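You operate a simulated robot arm through the tools that you are given. There is no shell and no other tool. Be economical: measure what you need, move in short steps, check, and stop when the job is done.

Carry out the task below with a simulated robot arm. There is one attempt and no reset: what you move stays moved.

TASK
Screw cap 26 tight onto the valve in the test block and stand the valve in Holds.
Fine: clamp for the work, free it after.

It is judged by the outcome, as a careful person would: the job done as asked, and still so three seconds after it is handed in. It fails if anything else is knocked over, pushed out of place, dropped, spilled or broken.

THE ROBOT
A 6-joint arm with a two-finger parallel gripper, fixed in place. Base frame: the origin is at the foot of the arm, x ahead of it, y to its left, z up; the work surface is at about z = 906. Lengths are in mm, angles in degrees, forces in N, time in s.
With the tool pointing down near the work surface it reaches from about 240 to 660 mm from the base axis. Its first joint turns from -66.0 to 66.0 degrees. Payload 2.9 kg.
Tool frame: the origin (TCP) lies between the finger pads and is the grasp point; the fingertips stand 30 mm ahead of it; z points along the fingers, y is the line along which they close. The gripper opens to 110 mm. The fingers are 20 mm wide and 10 mm thick; the gripper's body (48 by 112 mm) begins 55 mm behind the TCP.
Orientation is that of the tool frame in the base frame, as a unit quaternion [w, x, y, z]. With the fingers straight down and closing along the base's y, the tool's x points along the base's -x, its y along +y and its z along -z.

THE INTERFACE
- The arm moves only by the tool step_arm. Its argument "commands" is a list that holds one entry, the list of rows, each a list of 7 numbers: the turn, a rotation vector about the base's x, y, z in units of 180 degrees (1.0 is 180 degrees), then the shift along the base's x, y, z in units of 200 mm (1.0 is 200 mm), then the finger opening in mm, from 0 to 110. In form: [[[rx, ry, rz, dx, dy, dz, claw], ...]]. A call has 1 to 20 rows; each row is the pose to reach, as a shift and turn from the pose commanded when the call began. A call with a number of a shift or a turn outside -1 to 1 is refused whole. A row lasts 0.2 s, in which the tool goes at most 50 mm and 8.6 degrees; a call with a longer step from one row to the next is refused whole, and so is a gripper value outside its range. A pose out of reach is approached as far as the arm can. The call stops where the force on the tool passes 70 N (or 10 N more than at its start, if that is more) or the arm is blocked; 0.2 s more then pass. The fingers move at their own pace (about 108 mm/s each) and stop on an object; they squeeze with about 37 N. The grip force told is the motor's: it shows also when the fingers shut on nothing. Time passes only in rows, and 0.2 s behind the last, so rows that repeat a pose let the fingers close. It gives the time, the measured TCP pose, the force on the tool (base axes), the opening and the grip force at its end, in the units of the frame above (readings bear some noise), and new pictures: "pictures" is both (left out), scene, wrist or none.
- Cameras (640 x 400 px; columns grow to the right, rows downward): "scene" is fixed at [89.4, 438.7, 1402.4]; the picture's right is [-0.66, -0.75, 0.00], its down [-0.30, 0.26, -0.92] and it looks along [0.69, -0.61, -0.40] (base axes); focal length 316 px, centre (320, 200). "wrist" rides on the gripper at [-36, 0, -57] in the tool frame; the picture's right is [0.00, -1.00, 0.00], its down [0.97, 0.00, -0.24] and it looks along [0.24, 0.00, 0.97] (tool axes); focal length 218 px, centre (320, 200).
- locate(camera, pixels): for up to 12 pixels [column, row] of the newest picture of that camera ("zoom" is the newest enlarged one), the place [x, y, z] in the base frame of the surface seen there, good to about 3 mm. No time passes.
- inspect(camera, box): a new picture of the part [left, top, right, bottom] of that camera's present view, enlarged. No time passes.
- close_job(): hands the job in; it is judged then, once.

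Work in short steps. Measure before you move; look again where a grasp or a placing could have gone wrong, and mend it. You have 80 turns and 120 pictures in all, the two below and enlarged ones among them. Open the gripper and draw the arm clear of the work before you hand the job in, unless the task says otherwise; then end with one line.

The tools are called as a command line: name --argument value ..., lists and objects as JSON in quotes. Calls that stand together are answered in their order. step_arm: Moves the arm, as the interface text tells. Its arguments: {"type":"object","properties":{"commands":{"type":"array","items":{"type":"array","items":{"type":"array","items":{"type":"number"}}}},"pictures":{"type":"string","enum":["both","scene","wrist","none"]}},"required":["commands"]} The other tools are called the same way: locate (camera, pixels) gives the place of the surface under pixels of a picture; inspect (camera, box) takes an enlarged picture of a part of a camera's view; close_job () hands the job in.

At the start:

```text
time: 0.0
tool_pos: [360.6, 7.4, 1213.0]
tool_rot: [0.0, 0.0, 1.0, 0.0]
contact_force: [0.7, -0.7, 0.0]
finger_gap: 109.7
finger_force: 0.0
```

scene: 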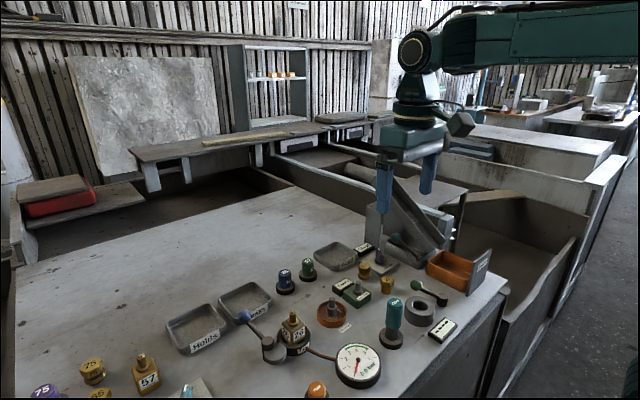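
wrist: 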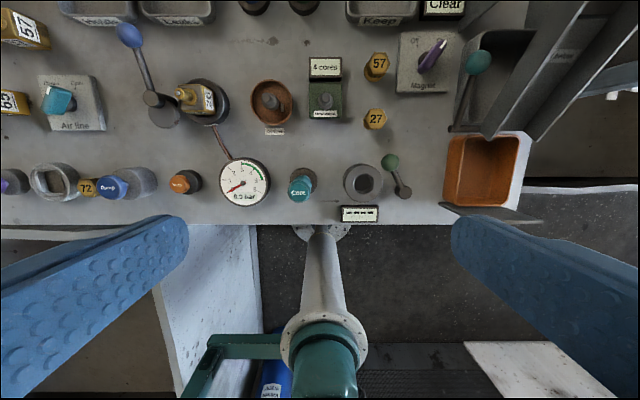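

I start by enlarging the work area in both views to read the labels.

inspect --camera "scene" --box '[150, 230, 400, 400]'

inspect --camera "wrist" --box '[0, 0, 300, 220]'

inspect --camera "wrist" --box '[240, 0, 540, 220]'

inspect --camera "scene" --box '[0, 330, 220, 400]'

```text
2.35 times, centred on (275, 315) of scene
```

zoom: 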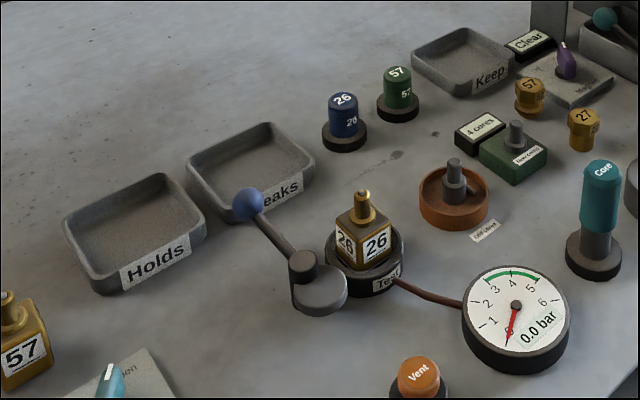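

```text
1.82 times, centred on (150, 110) of wrist
```

zoom: 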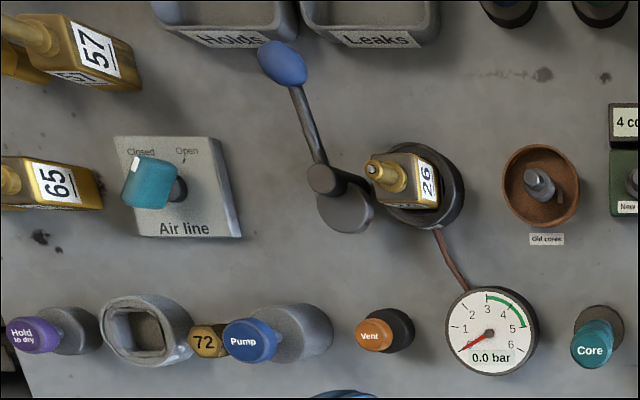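

```text
1.82 times, centred on (390, 110) of wrist
```

zoom: 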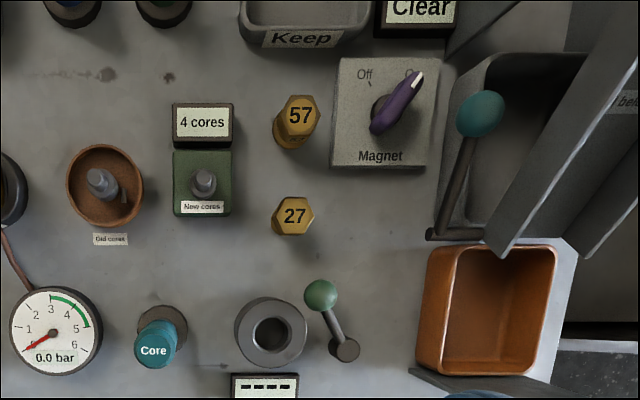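

```text
2.91 times, centred on (110, 365) of scene
```

zoom: 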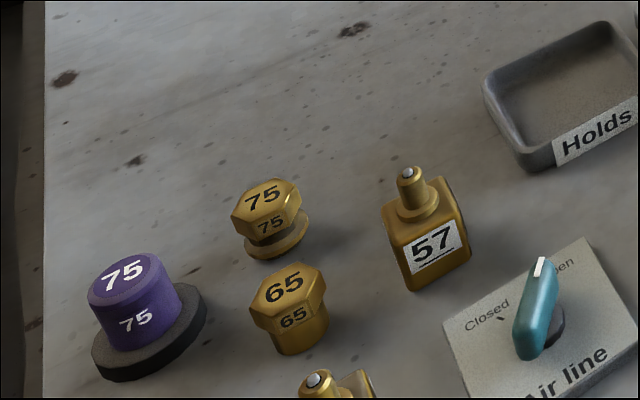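

The valve with label 26 sits in the "Test" block. Loose brass hex caps read 75, 65, 57, 27 and 72, and a blue 26 stands at about (285,280). I move left and back for a better look.

step_arm --commands '[[[0, 0, 0, -0.1, 0.2, 0.0, 110], [0, 0, 0, -0.15, 0.4, 0, 110], [0, 0, 0, -0.2, 0.6, 0, 110], [0, 0, 0, -0.2, 0.8, 0, 110], [0, 0, 0, -0.2, 0.9, 0, 110], [0, 0, 0, -0.2, 0.9, 0, 110]]]'

```text
time: 1.4
tool_pos: [321.2, 188.3, 1213.4]
tool_rot: [0.001, 0.0, 1.0, -0.001]
contact_force: [0.0, -0.2, -0.3]
finger_gap: 109.8
finger_force: 0.1
```

scene: 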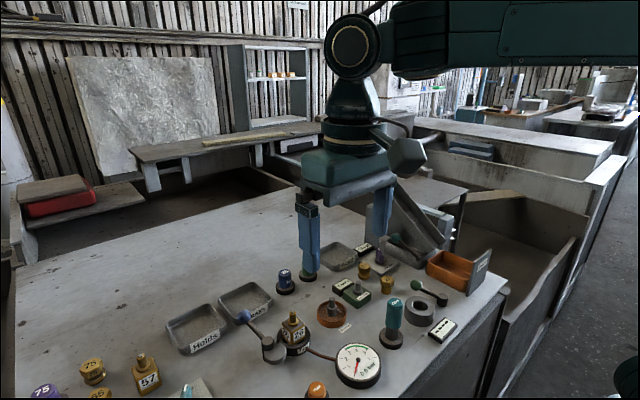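
wrist: 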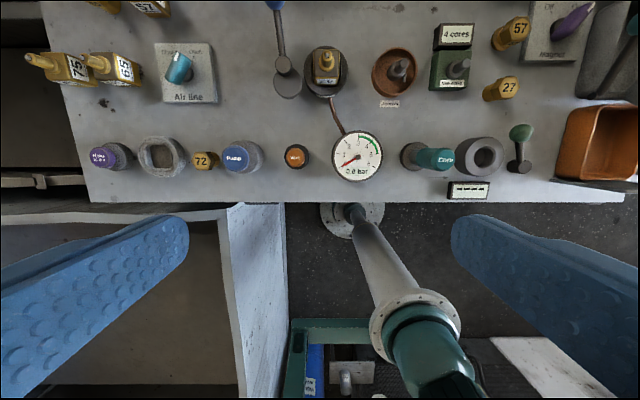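

I shift forward to view the rest of the bench.

step_arm --commands '[[[0, 0, 0, 0.2, 0, 0.0, 110], [0, 0, 0, 0.4, 0, 0, 110], [0, 0, 0, 0.6, 0, 0, 110], [0, 0, 0, 0.7, 0, 0, 110], [0, 0, 0, 0.7, 0, 0, 110]]]'

inspect --camera "wrist" --box '[0, 60, 320, 260]'

inspect --camera "wrist" --box '[240, 60, 560, 260]'

```text
time: 2.6
tool_pos: [460.7, 188.9, 1213.4]
tool_rot: [0.0, 0.0, 1.0, 0.001]
contact_force: [0.5, 0.2, 0.0]
finger_gap: 110.0
finger_force: 0.0
```

scene: 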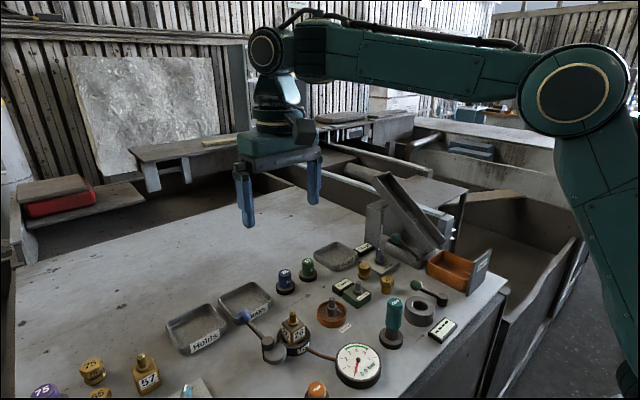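
wrist: 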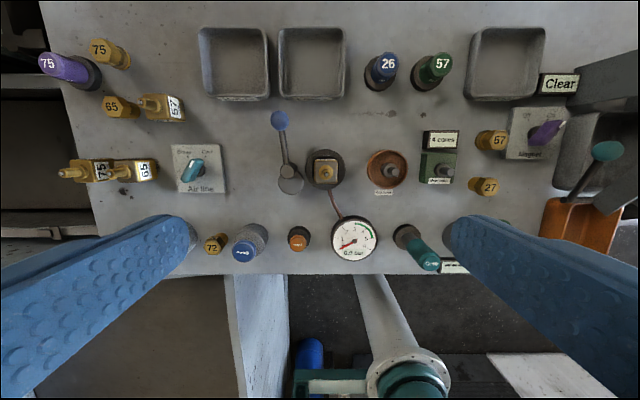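

```text
2.00 times, centred on (160, 160) of wrist
```

zoom: 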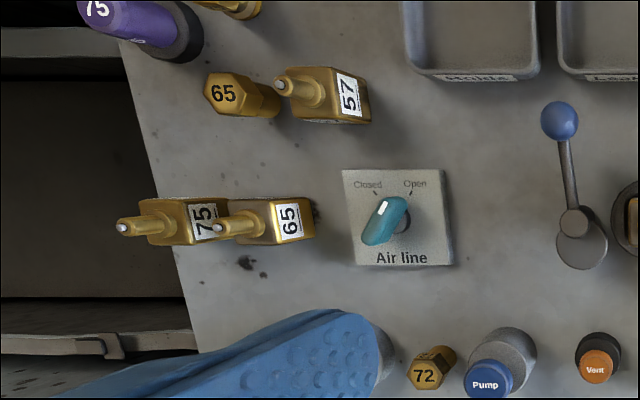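

```text
2.00 times, centred on (400, 160) of wrist
```

zoom: 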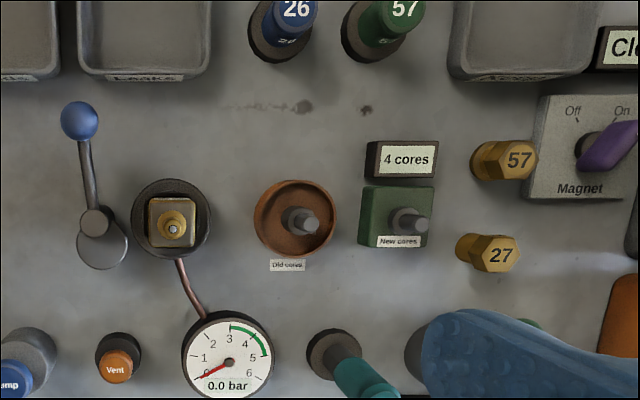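

The only "26" besides the valve is the blue one at wrist (385,65). I look closely at it and at the right side before deciding.

inspect --camera "scene" --box '[260, 245, 340, 295]'

inspect --camera "scene" --box '[340, 160, 520, 350]'

locate --camera "wrist" --pixels '[[388, 60], [385, 85], [325, 172], [309, 178], [345, 178], [279, 120], [290, 182], [234, 65], [234, 45], [439, 62], [325, 150], [298, 238]]'

```text
8.00 times, centred on (300, 270) of scene
```

zoom: 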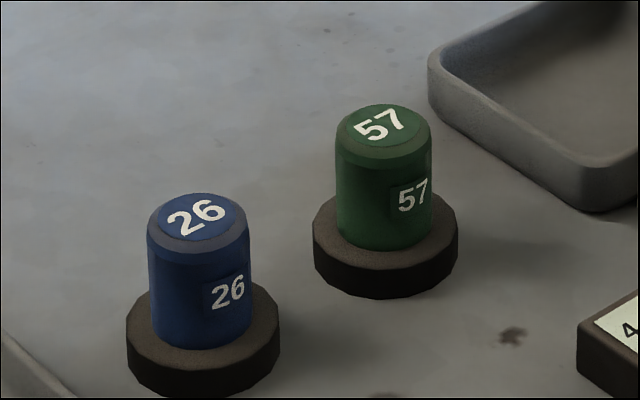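

```text
2.11 times, centred on (430, 255) of scene
```

zoom: 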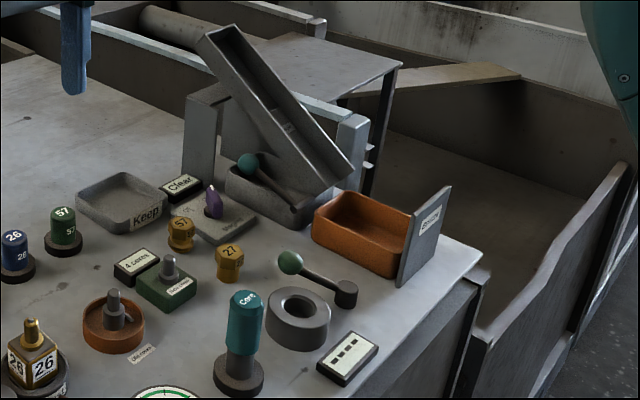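

```text
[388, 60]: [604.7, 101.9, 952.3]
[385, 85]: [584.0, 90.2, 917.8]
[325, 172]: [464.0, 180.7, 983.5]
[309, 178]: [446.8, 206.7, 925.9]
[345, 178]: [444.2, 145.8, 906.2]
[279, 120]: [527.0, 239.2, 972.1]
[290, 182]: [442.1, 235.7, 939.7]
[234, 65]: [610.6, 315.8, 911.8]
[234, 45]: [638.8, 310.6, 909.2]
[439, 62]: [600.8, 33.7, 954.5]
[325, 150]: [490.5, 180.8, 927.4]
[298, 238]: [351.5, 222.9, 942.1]
```

To be sure about which object is the cap, I take a closer look at the coloured and brass pieces and the hidden right-hand area.

step_arm --commands '[[[0, 0, 0, 0, -0.2, -0.1, 110], [0, 0, 0, 0, -0.4, -0.2, 110], [0, 0, 0, 0, -0.6, -0.3, 110], [0, 0, 0, 0, -0.8, -0.3, 110], [0, 0, 0, 0, -0.95, -0.3, 110], [0, 0, 0, 0, -0.95, -0.3, 110]]]'

inspect --camera "wrist" --box '[160, 0, 480, 200]'

```text
time: 4.0
tool_pos: [462.2, -3.1, 1153.1]
tool_rot: [-0.001, 0.0, 1.0, 0.0]
contact_force: [0.5, -0.4, 0.1]
finger_gap: 109.7
finger_force: 0.1
```

scene: 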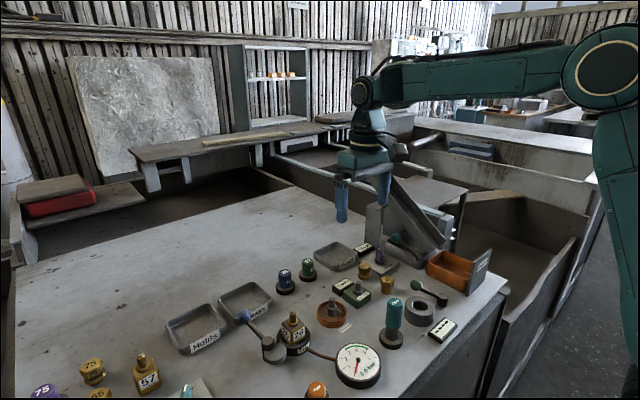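
wrist: 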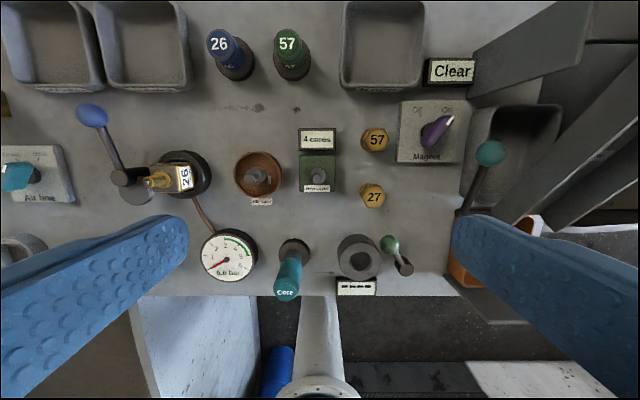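

```text
2.00 times, centred on (320, 100) of wrist
```

zoom: 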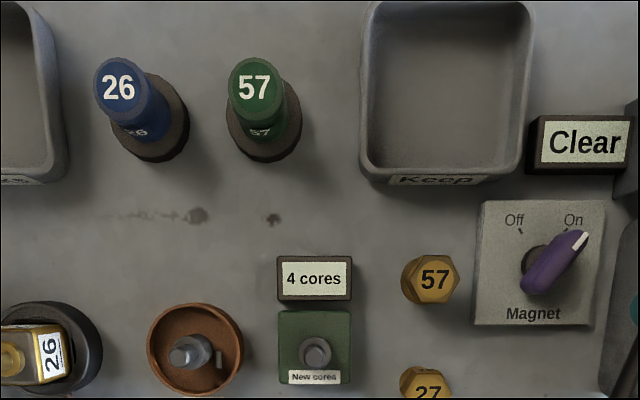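

The blue 26 sits loose in a dark stand. I look down at the test block and its blue-ball lever from closer.

step_arm --commands '[[[0, 0, 0, 0, 0.2, 0, 110], [0, 0, 0, 0, 0.4, 0, 110], [0, 0, 0, 0, 0.6, -0.1, 110], [0, 0, 0, 0, 0.8, -0.2, 110], [0, 0, 0, 0, 1.0, -0.3, 110], [0, 0, 0, 0, 1.0, -0.4, 110], [0, 0, 0, 0, 1.0, -0.4, 110]]]'

inspect --camera "wrist" --box '[200, 60, 440, 260]'

inspect --camera "scene" --box '[220, 290, 340, 370]'

```text
time: 5.6
tool_pos: [461.6, 198.7, 1074.4]
tool_rot: [0.0, 0.0, 1.0, 0.0]
contact_force: [-0.3, 0.7, 0.0]
finger_gap: 110.2
finger_force: 0.0
```

scene: 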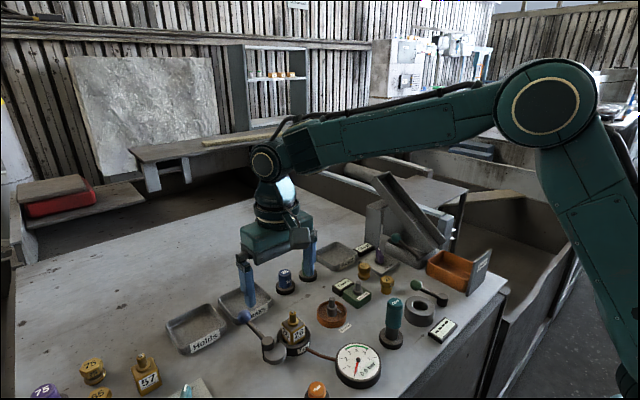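
wrist: 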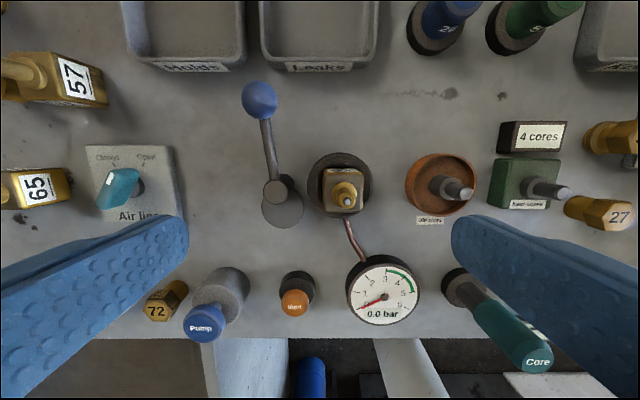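

```text
2.00 times, centred on (320, 160) of wrist
```

zoom: 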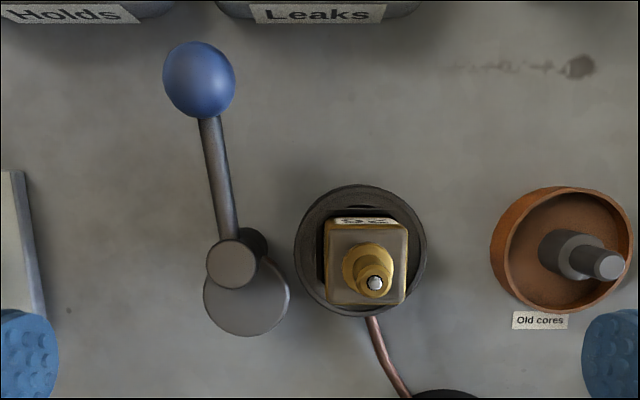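

```text
5.00 times, centred on (280, 330) of scene
```

zoom: 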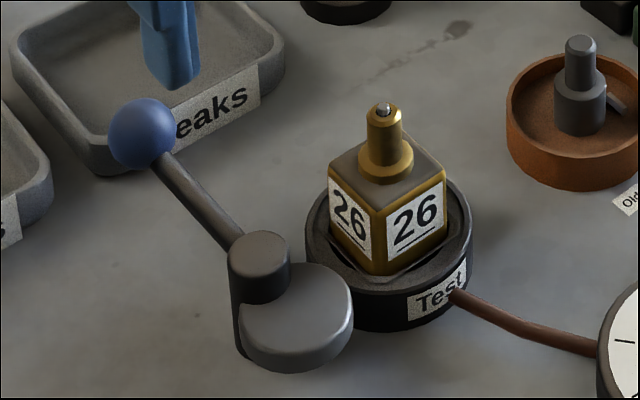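

The lever carries an eccentric disc; swinging it anticlockwise (ball toward +y) would press the disc against the block. I measure its parts, the valve, and the caps.

locate --camera "zoom" --pixels '[[140, 130], [200, 200], [260, 250], [300, 300], [345, 320], [250, 350], [383, 112], [388, 150], [410, 165], [335, 180], [440, 175], [385, 250]]'

locate --camera "wrist" --pixels '[[259, 100], [270, 150], [275, 190], [282, 210], [347, 201], [330, 172], [362, 172], [330, 210], [318, 210], [370, 170], [340, 155], [345, 188]]'

inspect --camera "wrist" --box '[240, 140, 400, 240]'

```text
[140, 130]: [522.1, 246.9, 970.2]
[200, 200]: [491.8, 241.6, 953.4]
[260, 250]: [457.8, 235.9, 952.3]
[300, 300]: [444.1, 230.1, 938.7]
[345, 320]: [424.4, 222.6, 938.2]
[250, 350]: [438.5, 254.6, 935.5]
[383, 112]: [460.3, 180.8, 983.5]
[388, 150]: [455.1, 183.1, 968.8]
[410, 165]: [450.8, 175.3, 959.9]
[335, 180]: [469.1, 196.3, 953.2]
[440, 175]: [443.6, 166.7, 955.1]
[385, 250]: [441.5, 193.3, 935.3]
```

```text
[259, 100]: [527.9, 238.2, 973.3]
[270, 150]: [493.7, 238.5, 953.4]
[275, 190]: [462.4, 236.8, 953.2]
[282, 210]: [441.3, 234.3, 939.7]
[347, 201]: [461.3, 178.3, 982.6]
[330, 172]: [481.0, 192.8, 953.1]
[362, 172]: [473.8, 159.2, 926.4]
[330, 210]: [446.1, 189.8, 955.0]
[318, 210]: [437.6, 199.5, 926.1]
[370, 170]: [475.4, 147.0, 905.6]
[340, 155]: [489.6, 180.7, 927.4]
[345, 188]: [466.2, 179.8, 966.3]
```

```text
4.00 times, centred on (320, 190) of wrist
```

zoom: 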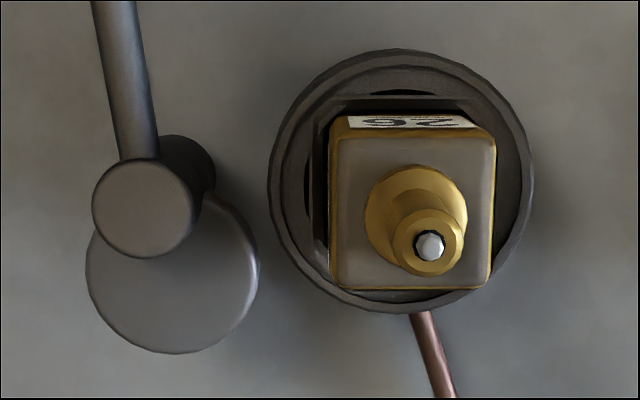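

Disc centre is about (442,234), pivot (461,236.5), and ball centre is near (530,242,961). I move over the ball with the fingers straddling it along y.

step_arm --commands '[[[0, 0, 0, 0.17, 0.11, 0, 50], [0, 0, 0, 0.342, 0.215, 0, 50], [0, 0, 0, 0.342, 0.215, -0.2, 50], [0, 0, 0, 0.342, 0.215, -0.4, 50], [0, 0, 0, 0.342, 0.215, -0.54, 50], [0, 0, 0, 0.342, 0.215, -0.54, 50]]]'

inspect --camera "scene" --box '[180, 270, 340, 370]'

```text
time: 7.0
tool_pos: [530.0, 239.8, 965.8]
tool_rot: [0.0, 0.0, 1.0, 0.0]
contact_force: [0.4, -1.2, 0.2]
finger_gap: 50.2
finger_force: 0.1
```

scene: 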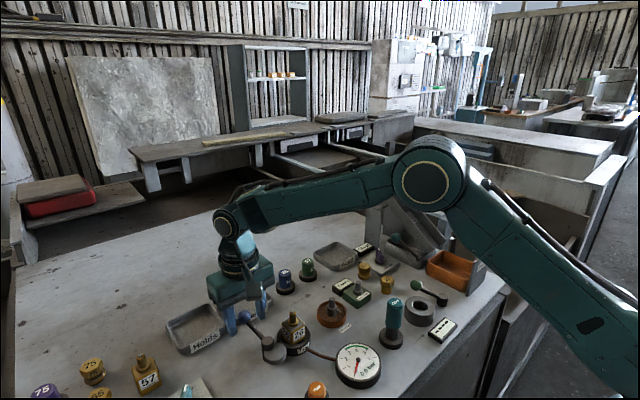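
wrist: 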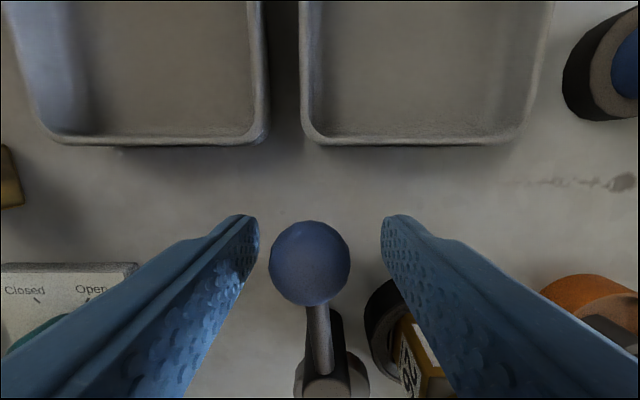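

```text
4.00 times, centred on (260, 320) of scene
```

zoom: 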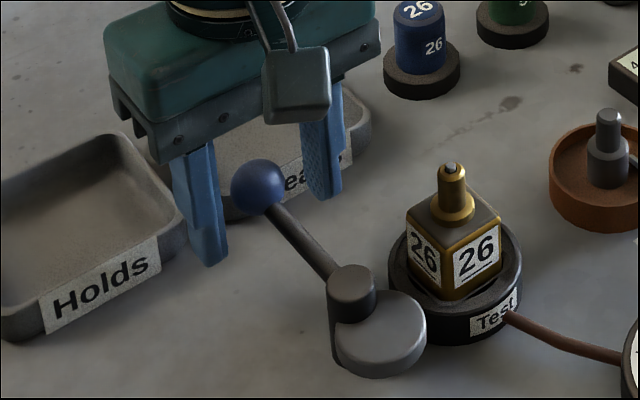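

The ball is centred between the fingers (310,262). I close on it.

step_arm --commands '[[[0, 0, 0, 0, 0.012, 0, 50], [0, 0, 0, 0, 0.012, 0, 20], [0, 0, 0, 0, 0.012, 0, 20], [0, 0, 0, 0, 0.012, 0, 20]]]' --pictures "wrist"

```text
time: 8.0
tool_pos: [529.9, 242.2, 965.7]
tool_rot: [0.0, 0.0, 1.0, 0.0]
contact_force: [0.8, 2.4, -1.3]
finger_gap: 25.6
finger_force: 45.3
```

wrist: 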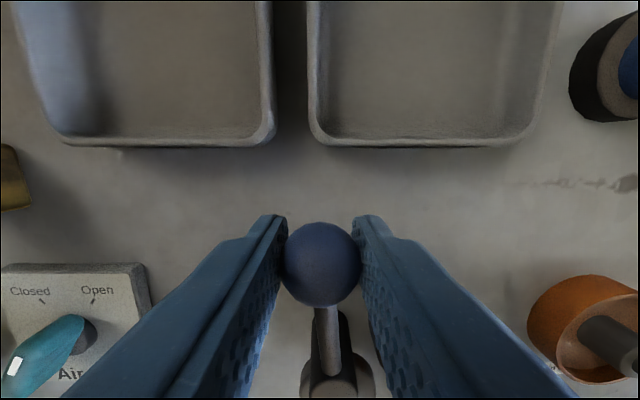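

Gripped (25.6 mm). I swing the lever anticlockwise about the pivot, first 40°, turning the gripper along.

step_arm --commands '[[[0, 0, 0.0444, -0.0073, 0.0478, 0, 20], [0, 0, 0.0889, -0.0212, 0.094, 0, 20], [0, 0, 0.1333, -0.0415, 0.1379, 0, 20], [0, 0, 0.1778, -0.0676, 0.1785, 0, 20], [0, 0, 0.2222, -0.099, 0.2151, 0, 20], [0, 0, 0.2222, -0.099, 0.2151, 0, 20]]]'

```text
time: 9.4
tool_pos: [510.9, 287.1, 964.8]
tool_rot: [-0.002, -0.343, 0.94, 0.0]
contact_force: [-8.6, -8.5, -1.0]
finger_gap: 25.6
finger_force: 44.8
```

scene: 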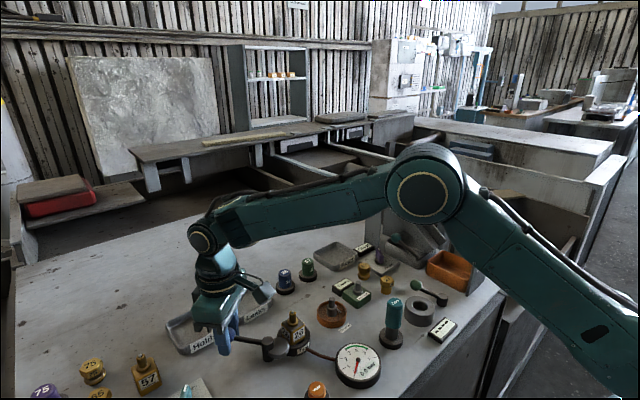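
wrist: 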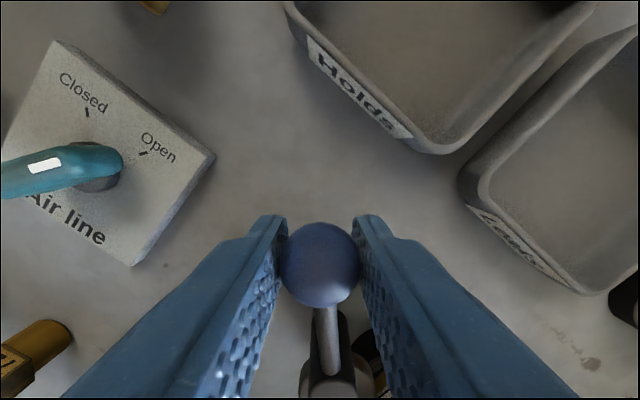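

The lever follows smoothly with low force. I go on another 40°.

step_arm --commands '[[[0, 0, 0.0444, -0.0363, 0.0319, 0, 20], [0, 0, 0.0889, -0.0767, 0.0584, 0, 20], [0, 0, 0.1333, -0.1203, 0.079, 0, 20], [0, 0, 0.1778, -0.1665, 0.0934, 0, 20], [0, 0, 0.2222, -0.2141, 0.1011, 0, 20], [0, 0, 0.2222, -0.2141, 0.1011, 0, 20]]]'

inspect --camera "scene" --box '[180, 290, 340, 390]'

```text
time: 10.8
tool_pos: [467.6, 307.1, 965.3]
tool_rot: [0.0, -0.643, 0.765, 0.0]
contact_force: [-0.4, -7.6, -6.1]
finger_gap: 25.5
finger_force: 45.3
```

scene: 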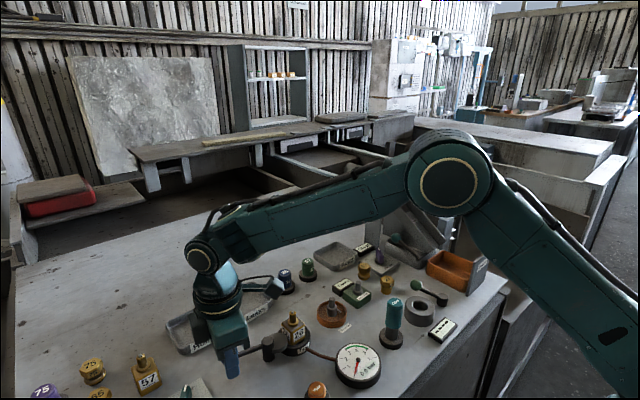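
wrist: 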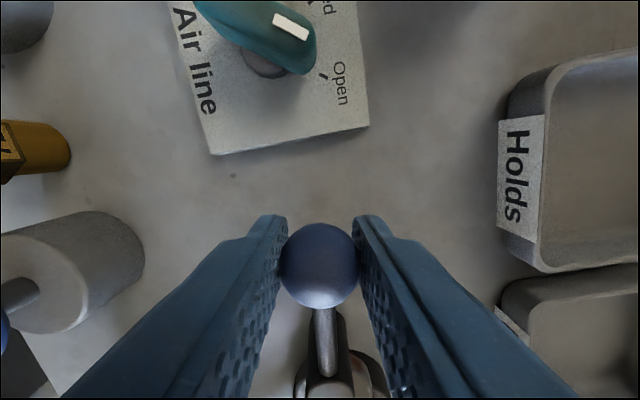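

```text
4.00 times, centred on (260, 340) of scene
```

zoom: 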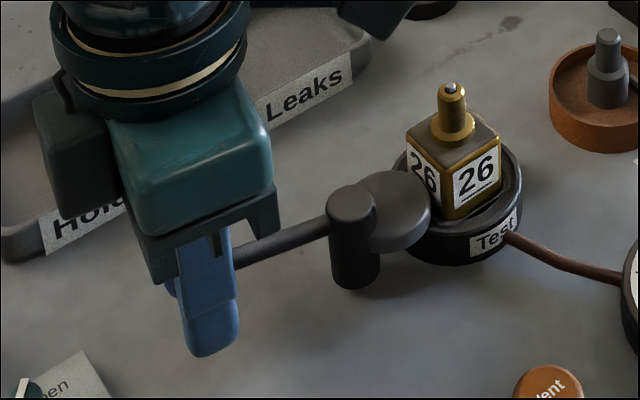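

The disc nearly touches the valve body. I push further in small steps, watching the force.

step_arm --commands '[[[0, 0, 0.0222, -0.024, 0.001, 0, 20], [0, 0, 0.0444, -0.0483, 0.0011, 0, 20], [0, 0, 0.0667, -0.0725, -0.001, 0, 20], [0, 0, 0.0667, -0.0725, -0.001, 0, 20]]]'

inspect --camera "scene" --box '[180, 290, 340, 390]'

```text
time: 11.6
tool_pos: [465.4, 305.2, 965.2]
tool_rot: [0.015, -0.702, 0.712, -0.007]
contact_force: [19.2, 3.8, -12.5]
finger_gap: 25.7
finger_force: 44.6
stopped in row 3: the force on the tool passed its limit (the readings are from after the stop); the commanded pose is now the measured one
```

scene: 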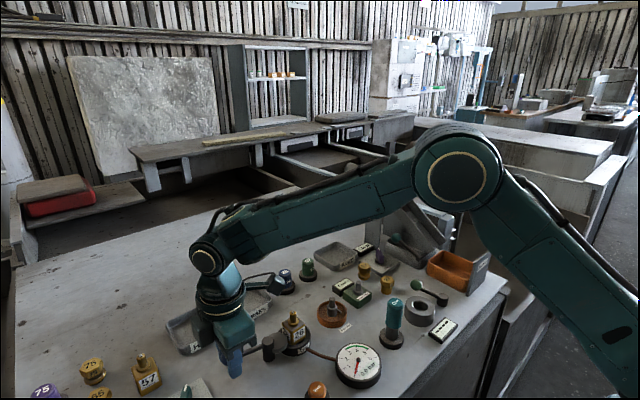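
wrist: 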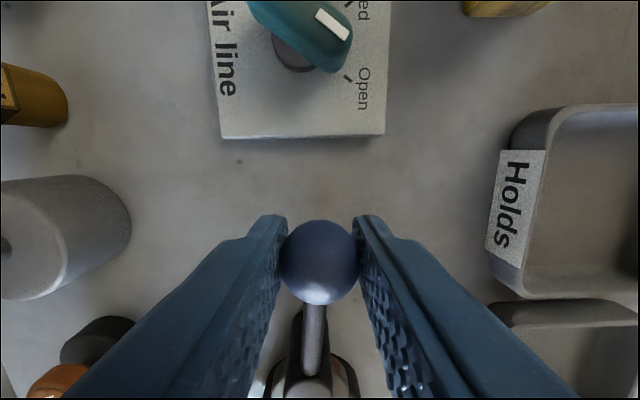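

```text
4.00 times, centred on (260, 340) of scene
```

zoom: 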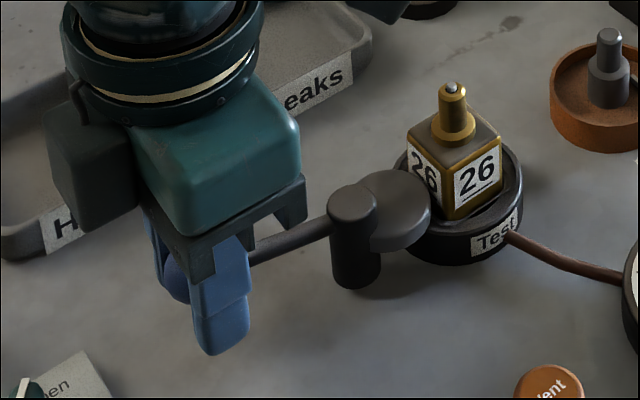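

The lever stopped hard with the disc against the valve: clamped. I release it, rise, and turn the gripper back toward its start orientation.

step_arm --commands '[[[0, 0, 0, 0, 0, 0, 46], [0, 0, 0, 0, 0, 0, 46], [0, 0, 0, 0, 0, 0.2, 46], [0, 0, 0, 0, 0, 0.4, 46], [0, 0, 0, 0, 0, 0.55, 46], [0, 0, 0, 0, 0, 0.55, 46]]]'

inspect --camera "scene" --box '[180, 290, 340, 390]'

```text
time: 13.0
tool_pos: [462.5, 304.8, 1075.9]
tool_rot: [0.01, -0.703, 0.711, -0.005]
contact_force: [0.5, -0.5, 0.9]
finger_gap: 45.9
finger_force: 0.0
```

scene: 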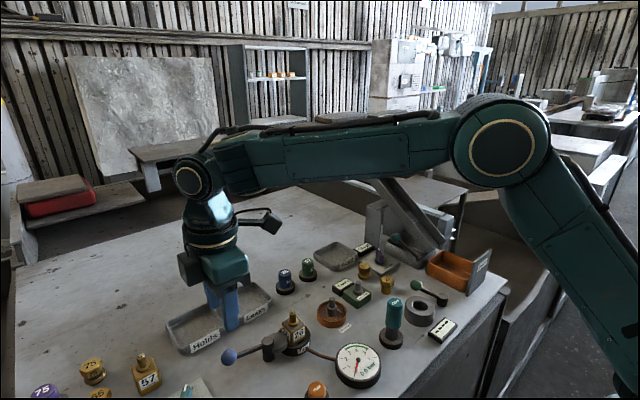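
wrist: 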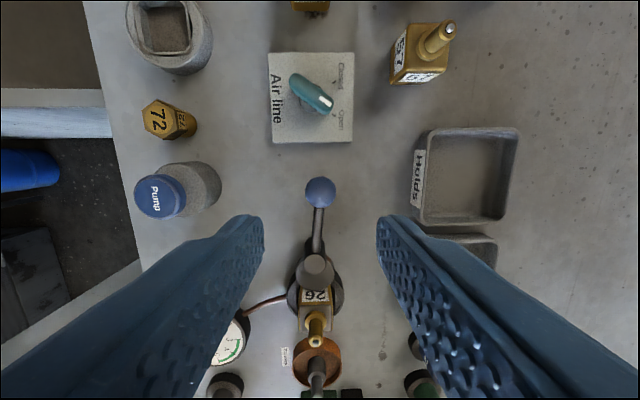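

```text
4.00 times, centred on (260, 340) of scene
```

zoom: 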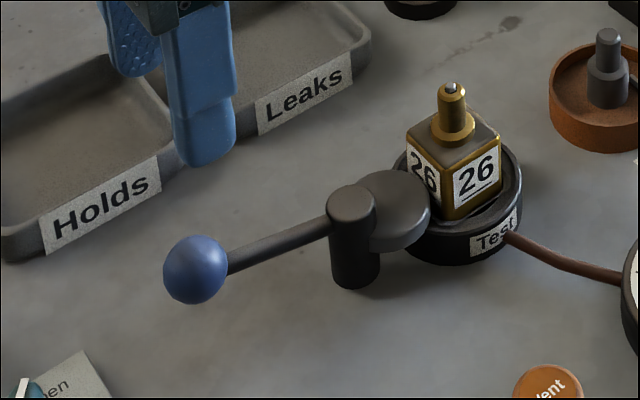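

The clamp holds by itself. I swing back upright toward the blue cap 26, squaring the tool.

step_arm --commands '[[[0.0003, 0.0006, -0.0451, 0.044, -0.095, 0, 60], [0.0006, 0.0013, -0.0903, 0.088, -0.19, 0, 60], [0.001, 0.0019, -0.1354, 0.132, -0.285, 0, 60], [0.0013, 0.0025, -0.1806, 0.176, -0.38, 0, 60], [0.0016, 0.0032, -0.2257, 0.22, -0.475, 0, 60], [0.0019, 0.0038, -0.2709, 0.264, -0.57, 0, 60], [0.0022, 0.0045, -0.316, 0.308, -0.665, 0, 60], [0.0025, 0.0051, -0.3612, 0.352, -0.76, 0, 60], [0.0029, 0.0057, -0.4063, 0.396, -0.855, 0, 60], [0.0032, 0.0064, -0.4515, 0.44, -0.95, 0, 60], [0.0035, 0.007, -0.4966, 0.485, -1.0, 0, 60], [0.0035, 0.007, -0.4966, 0.485, -1.0, 0, 60]]]'

inspect --camera "wrist" --box '[240, 80, 400, 180]'

```text
time: 15.6
tool_pos: [559.8, 103.7, 1075.7]
tool_rot: [0.001, 0.001, 1.0, -0.001]
contact_force: [0.6, 0.2, -0.2]
finger_gap: 60.0
finger_force: 0.1
```

scene: 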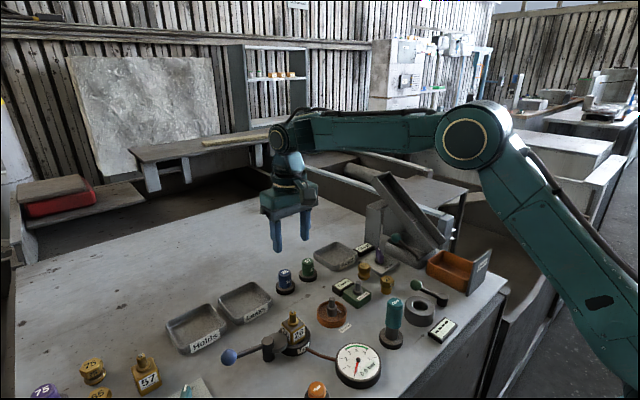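
wrist: 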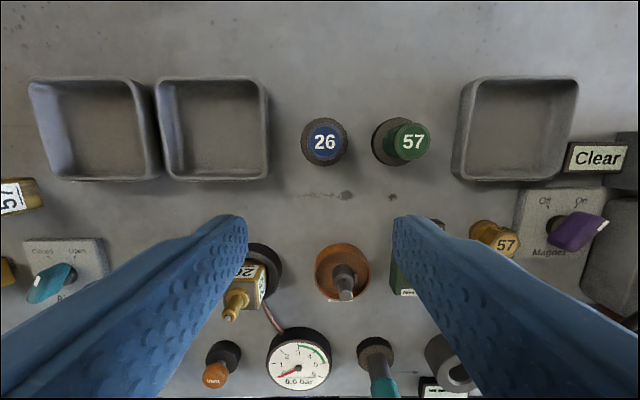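

```text
4.00 times, centred on (320, 130) of wrist
```

zoom: 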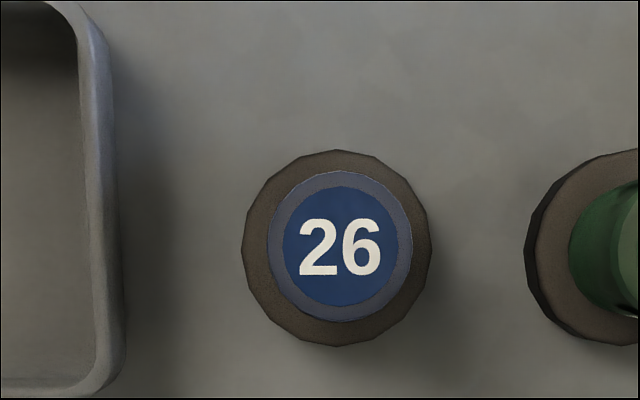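

locate --camera "zoom" --pixels '[[340, 246], [272, 246], [408, 246], [340, 178], [340, 314], [340, 335], [340, 155], [255, 250]]'

locate --camera "wrist" --pixels '[[413, 140], [353, 150], [95, 125], [95, 82], [160, 130], [33, 100], [130, 178], [40, 178]]'

```text
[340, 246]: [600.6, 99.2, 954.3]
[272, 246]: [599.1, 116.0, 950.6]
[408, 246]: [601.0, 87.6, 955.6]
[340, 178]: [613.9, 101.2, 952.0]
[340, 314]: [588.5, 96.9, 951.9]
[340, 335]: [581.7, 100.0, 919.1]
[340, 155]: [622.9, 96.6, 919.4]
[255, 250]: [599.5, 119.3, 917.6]
```

```text
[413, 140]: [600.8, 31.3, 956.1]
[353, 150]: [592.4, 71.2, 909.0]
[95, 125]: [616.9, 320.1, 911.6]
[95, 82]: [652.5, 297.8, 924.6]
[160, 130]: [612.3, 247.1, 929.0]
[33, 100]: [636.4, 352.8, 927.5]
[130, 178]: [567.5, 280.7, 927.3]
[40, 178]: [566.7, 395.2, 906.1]
```

Cap 26 is centred at about (601,100.5), top 954, stand top 918, diameter ~28. I descend with fingers straddling it and tips at about 926.

step_arm --commands '[[[0, 0, 0, 0.206, -0.016, 0, 52], [0, 0, 0, 0.206, -0.016, -0.2, 52], [0, 0, 0, 0.206, -0.016, -0.4, 52], [0, 0, 0, 0.206, -0.016, -0.52, 52], [0, 0, 0, 0.206, -0.016, -0.5985, 52], [0, 0, 0, 0.206, -0.016, -0.5985, 52]]]'

inspect --camera "scene" --box '[245, 230, 325, 300]'

```text
time: 17.0
tool_pos: [599.9, 101.9, 956.6]
tool_rot: [0.0, 0.0, 1.0, -0.001]
contact_force: [-0.8, -0.8, -0.1]
finger_gap: 52.3
finger_force: 0.1
```

scene: 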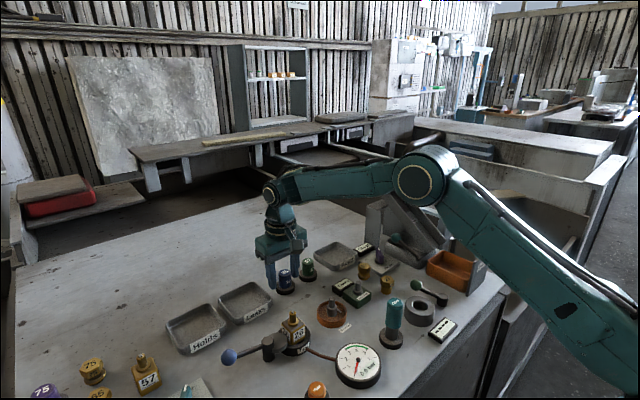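
wrist: 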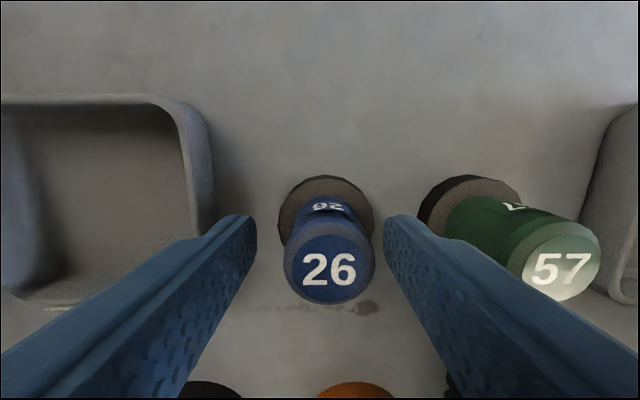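

```text
5.71 times, centred on (285, 265) of scene
```

zoom: 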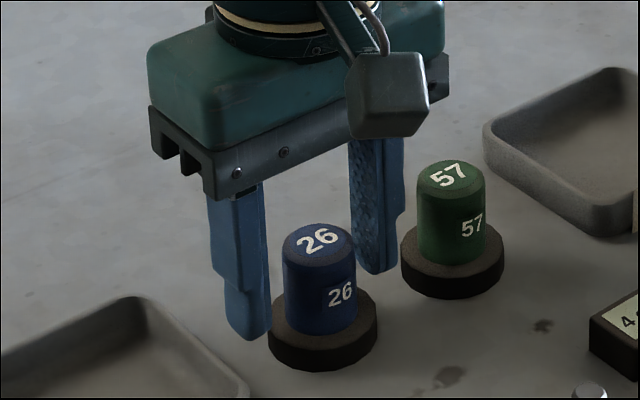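

The cap is centred at (330,268), about 2 mm toward −y. I correct and close, then lift slightly.

step_arm --commands '[[[0, 0, 0, 0.005, -0.012, 0, 52], [0, 0, 0, 0.005, -0.012, 0, 20], [0, 0, 0, 0.005, -0.012, 0, 20], [0, 0, 0, 0.005, -0.012, 0, 20], [0, 0, 0, 0.005, -0.012, 0.05, 20], [0, 0, 0, 0.005, -0.012, 0.15, 20], [0, 0, 0, 0.005, -0.012, 0.3, 20], [0, 0, 0, 0.005, -0.012, 0.3, 20]]]'

inspect --camera "scene" --box '[245, 210, 325, 300]'

```text
time: 18.8
tool_pos: [601.8, 100.2, 1017.2]
tool_rot: [0.001, 0.0, 1.0, -0.001]
contact_force: [-1.0, 0.0, -0.5]
finger_gap: 28.8
finger_force: 36.8
```

scene: 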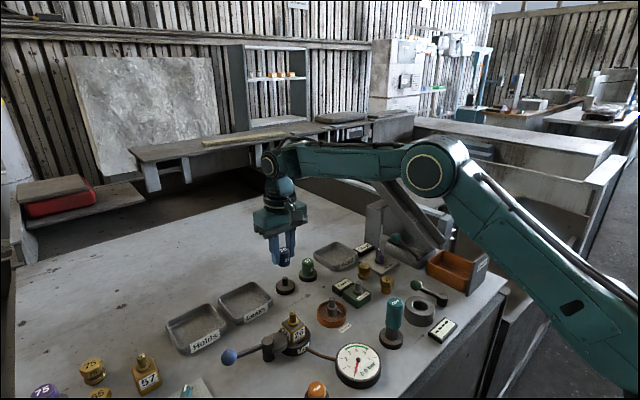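
wrist: 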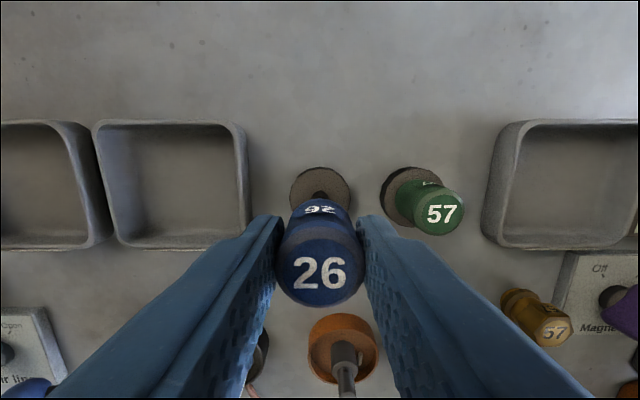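

```text
4.44 times, centred on (285, 255) of scene
```

zoom: 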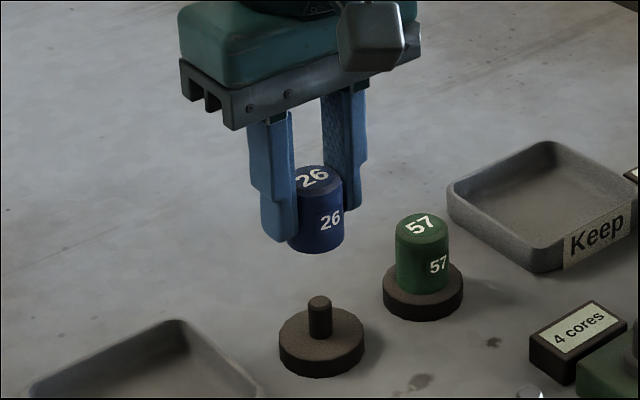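

The cap is held and the peg is bare. Now I re-measure the clamped valve stem with the scene camera.

inspect --camera "scene" --box '[264, 300, 328, 340]'

step_arm --commands '[[[0, 0, 0, 0, 0, 0.15, 20], [0, 0, 0, -0.1, 0.1, 0.25, 20], [0, 0, 0, -0.2, 0.2, 0.4, 20], [0, 0, 0, -0.35, 0.3, 0.4, 20], [0, 0, 0, -0.45, 0.4, 0.4, 20], [0, 0, 0, -0.45, 0.4, 0.4, 20]]]'

inspect --camera "scene" --box '[264, 300, 328, 340]'

```text
10.00 times, centred on (296, 320) of scene
```

zoom: 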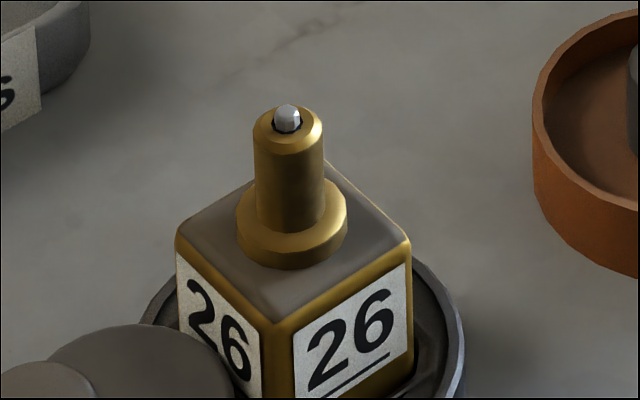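

```text
time: 20.2
tool_pos: [513.1, 178.3, 1096.4]
tool_rot: [0.001, 0.001, 1.0, 0.0]
contact_force: [1.3, -0.4, 0.3]
finger_gap: 28.6
finger_force: 36.9
```

scene: 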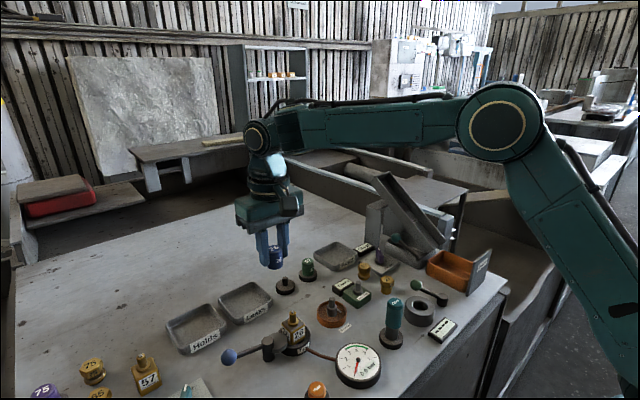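
wrist: 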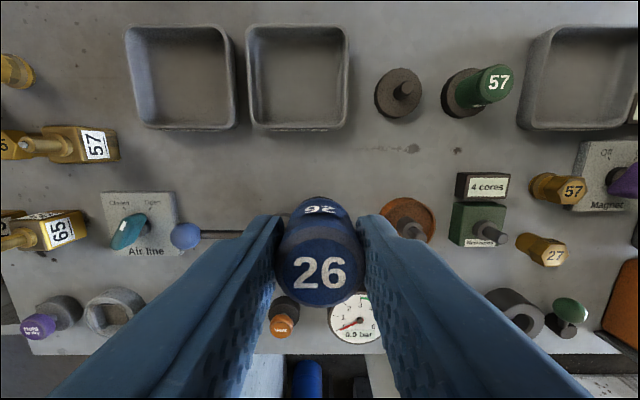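

```text
10.00 times, centred on (296, 320) of scene
```

zoom: 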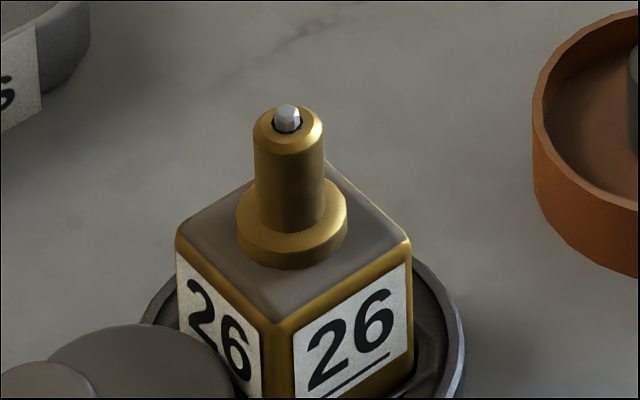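

locate --camera "zoom" --pixels '[[286, 115], [270, 135], [308, 135], [290, 148], [258, 180], [322, 180], [290, 190], [243, 225], [343, 225], [292, 258], [178, 235], [410, 245]]'

```text
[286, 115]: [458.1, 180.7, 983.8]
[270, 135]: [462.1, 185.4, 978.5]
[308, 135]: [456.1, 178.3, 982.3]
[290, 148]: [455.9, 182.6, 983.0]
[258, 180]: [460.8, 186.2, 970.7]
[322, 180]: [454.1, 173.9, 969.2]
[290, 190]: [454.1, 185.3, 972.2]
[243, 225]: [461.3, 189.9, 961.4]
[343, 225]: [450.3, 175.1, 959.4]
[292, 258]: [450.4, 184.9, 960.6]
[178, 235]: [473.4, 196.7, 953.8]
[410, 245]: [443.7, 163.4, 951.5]
```

Estimates put the stem axis near (459,180). I step back in −x so the wrist camera sees the stem ahead of the cap for an exact fix.

step_arm --commands '[[[0, 0, 0, -0.15, 0.01, 0, 20], [0, 0, 0, -0.35, 0.01, -0.05, 20], [0, 0, 0, -0.53, 0.01, -0.1, 20], [0, 0, 0, -0.53, 0.01, -0.1, 20], [0, 0, 0, -0.53, 0.01, -0.1, 20]]]' --pictures "wrist"

inspect --camera "wrist" --box '[260, 70, 380, 170]'

```text
time: 21.4
tool_pos: [405.3, 181.7, 1075.3]
tool_rot: [0.001, 0.0, 1.0, -0.001]
contact_force: [0.7, 0.2, 0.3]
finger_gap: 28.6
finger_force: 37.0
```

wrist: 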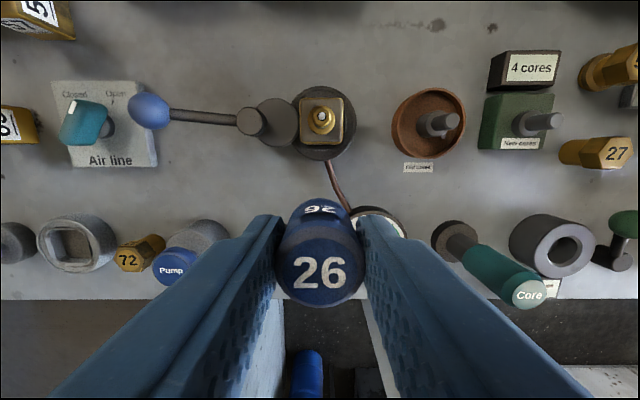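

```text
4.00 times, centred on (320, 120) of wrist
```

zoom: 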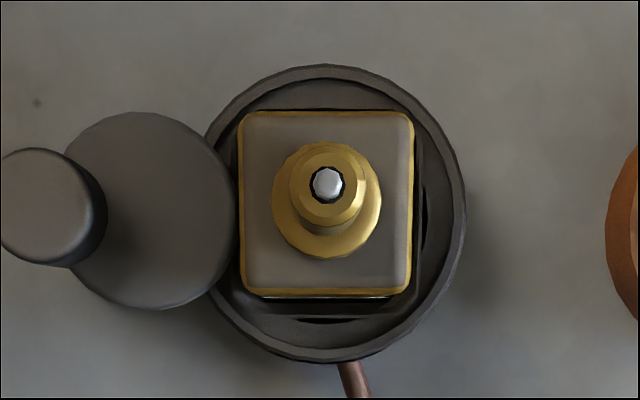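

Stem axis computes to (460.2,180.7). I check how the cap sits in the fingers.

inspect --camera "wrist" --box '[260, 190, 380, 320]'

locate --camera "zoom" --pixels '[[320, 272]]'

locate --camera "wrist" --pixels '[[320, 272], [320, 245], [320, 302], [280, 272], [360, 272], [322, 116], [320, 240]]'

```text
3.08 times, centred on (320, 255) of wrist
```

zoom: 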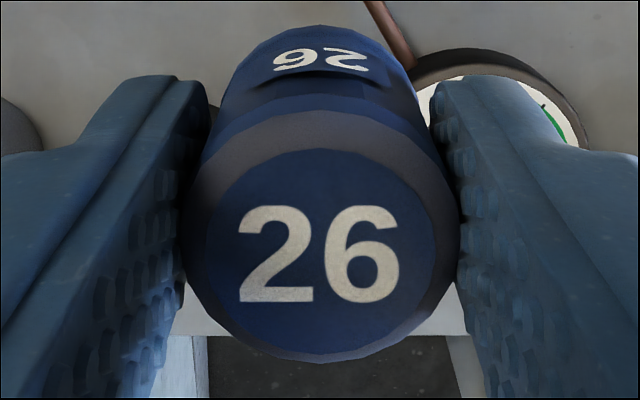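

```text
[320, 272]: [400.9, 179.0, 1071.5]
```

```text
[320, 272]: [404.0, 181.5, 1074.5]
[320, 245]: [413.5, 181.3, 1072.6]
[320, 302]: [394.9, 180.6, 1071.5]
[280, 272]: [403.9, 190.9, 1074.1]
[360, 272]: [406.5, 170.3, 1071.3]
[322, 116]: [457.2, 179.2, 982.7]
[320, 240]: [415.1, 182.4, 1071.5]
```

The cap is coaxial with the TCP within 1 mm. I go above the stem at (460.5,180.7) while pre-turning +80° to gain clockwise travel.

step_arm --commands '[[[0, 0, 0.0444, 0.05, 0, 0, 20], [0, 0, 0.0889, 0.1, 0, 0, 20], [0, 0, 0.1333, 0.15, 0, 0, 20], [0, 0, 0.1778, 0.2, 0, 0, 20], [0, 0, 0.2222, 0.25, 0, 0, 20], [0, 0, 0.2667, 0.276, -0.005, 0, 20], [0, 0, 0.3111, 0.276, -0.005, 0, 20], [0, 0, 0.3556, 0.276, -0.005, 0, 20], [0, 0, 0.4, 0.276, -0.005, -0.05, 20], [0, 0, 0.4444, 0.276, -0.005, -0.125, 20], [0, 0, 0.4444, 0.276, -0.005, -0.2, 20], [0, 0, 0.4444, 0.276, -0.005, -0.2, 20]]]'

inspect --camera "scene" --box '[232, 270, 352, 350]'

```text
time: 24.0
tool_pos: [461.3, 180.9, 1037.0]
tool_rot: [0.001, -0.643, 0.766, 0.0]
contact_force: [-0.9, -0.3, 0.0]
finger_gap: 28.7
finger_force: 36.7
```

scene: 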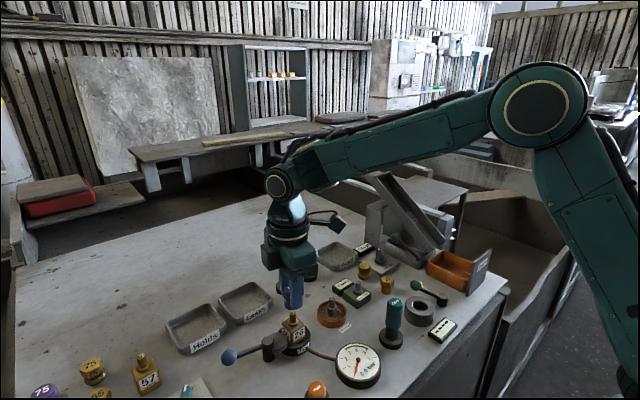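
wrist: 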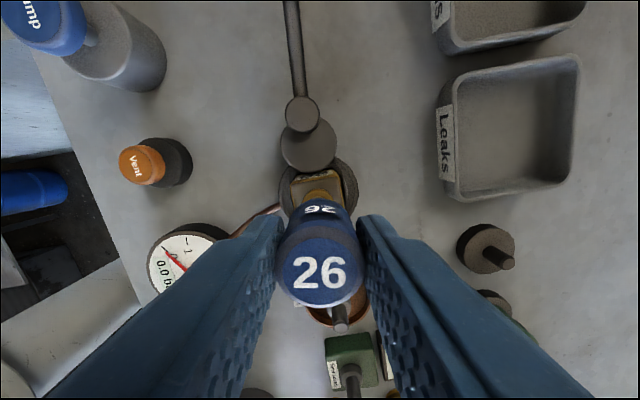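

```text
5.00 times, centred on (292, 310) of scene
```

zoom: 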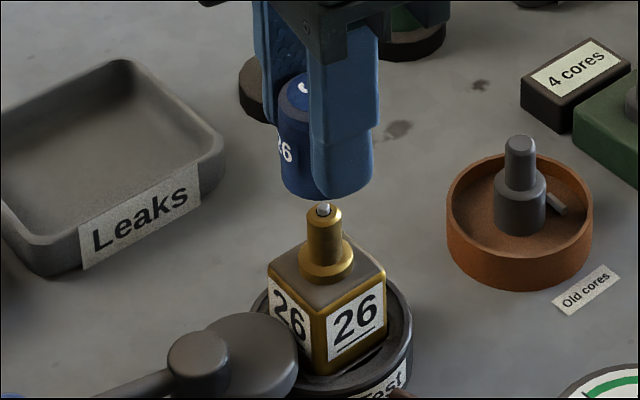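

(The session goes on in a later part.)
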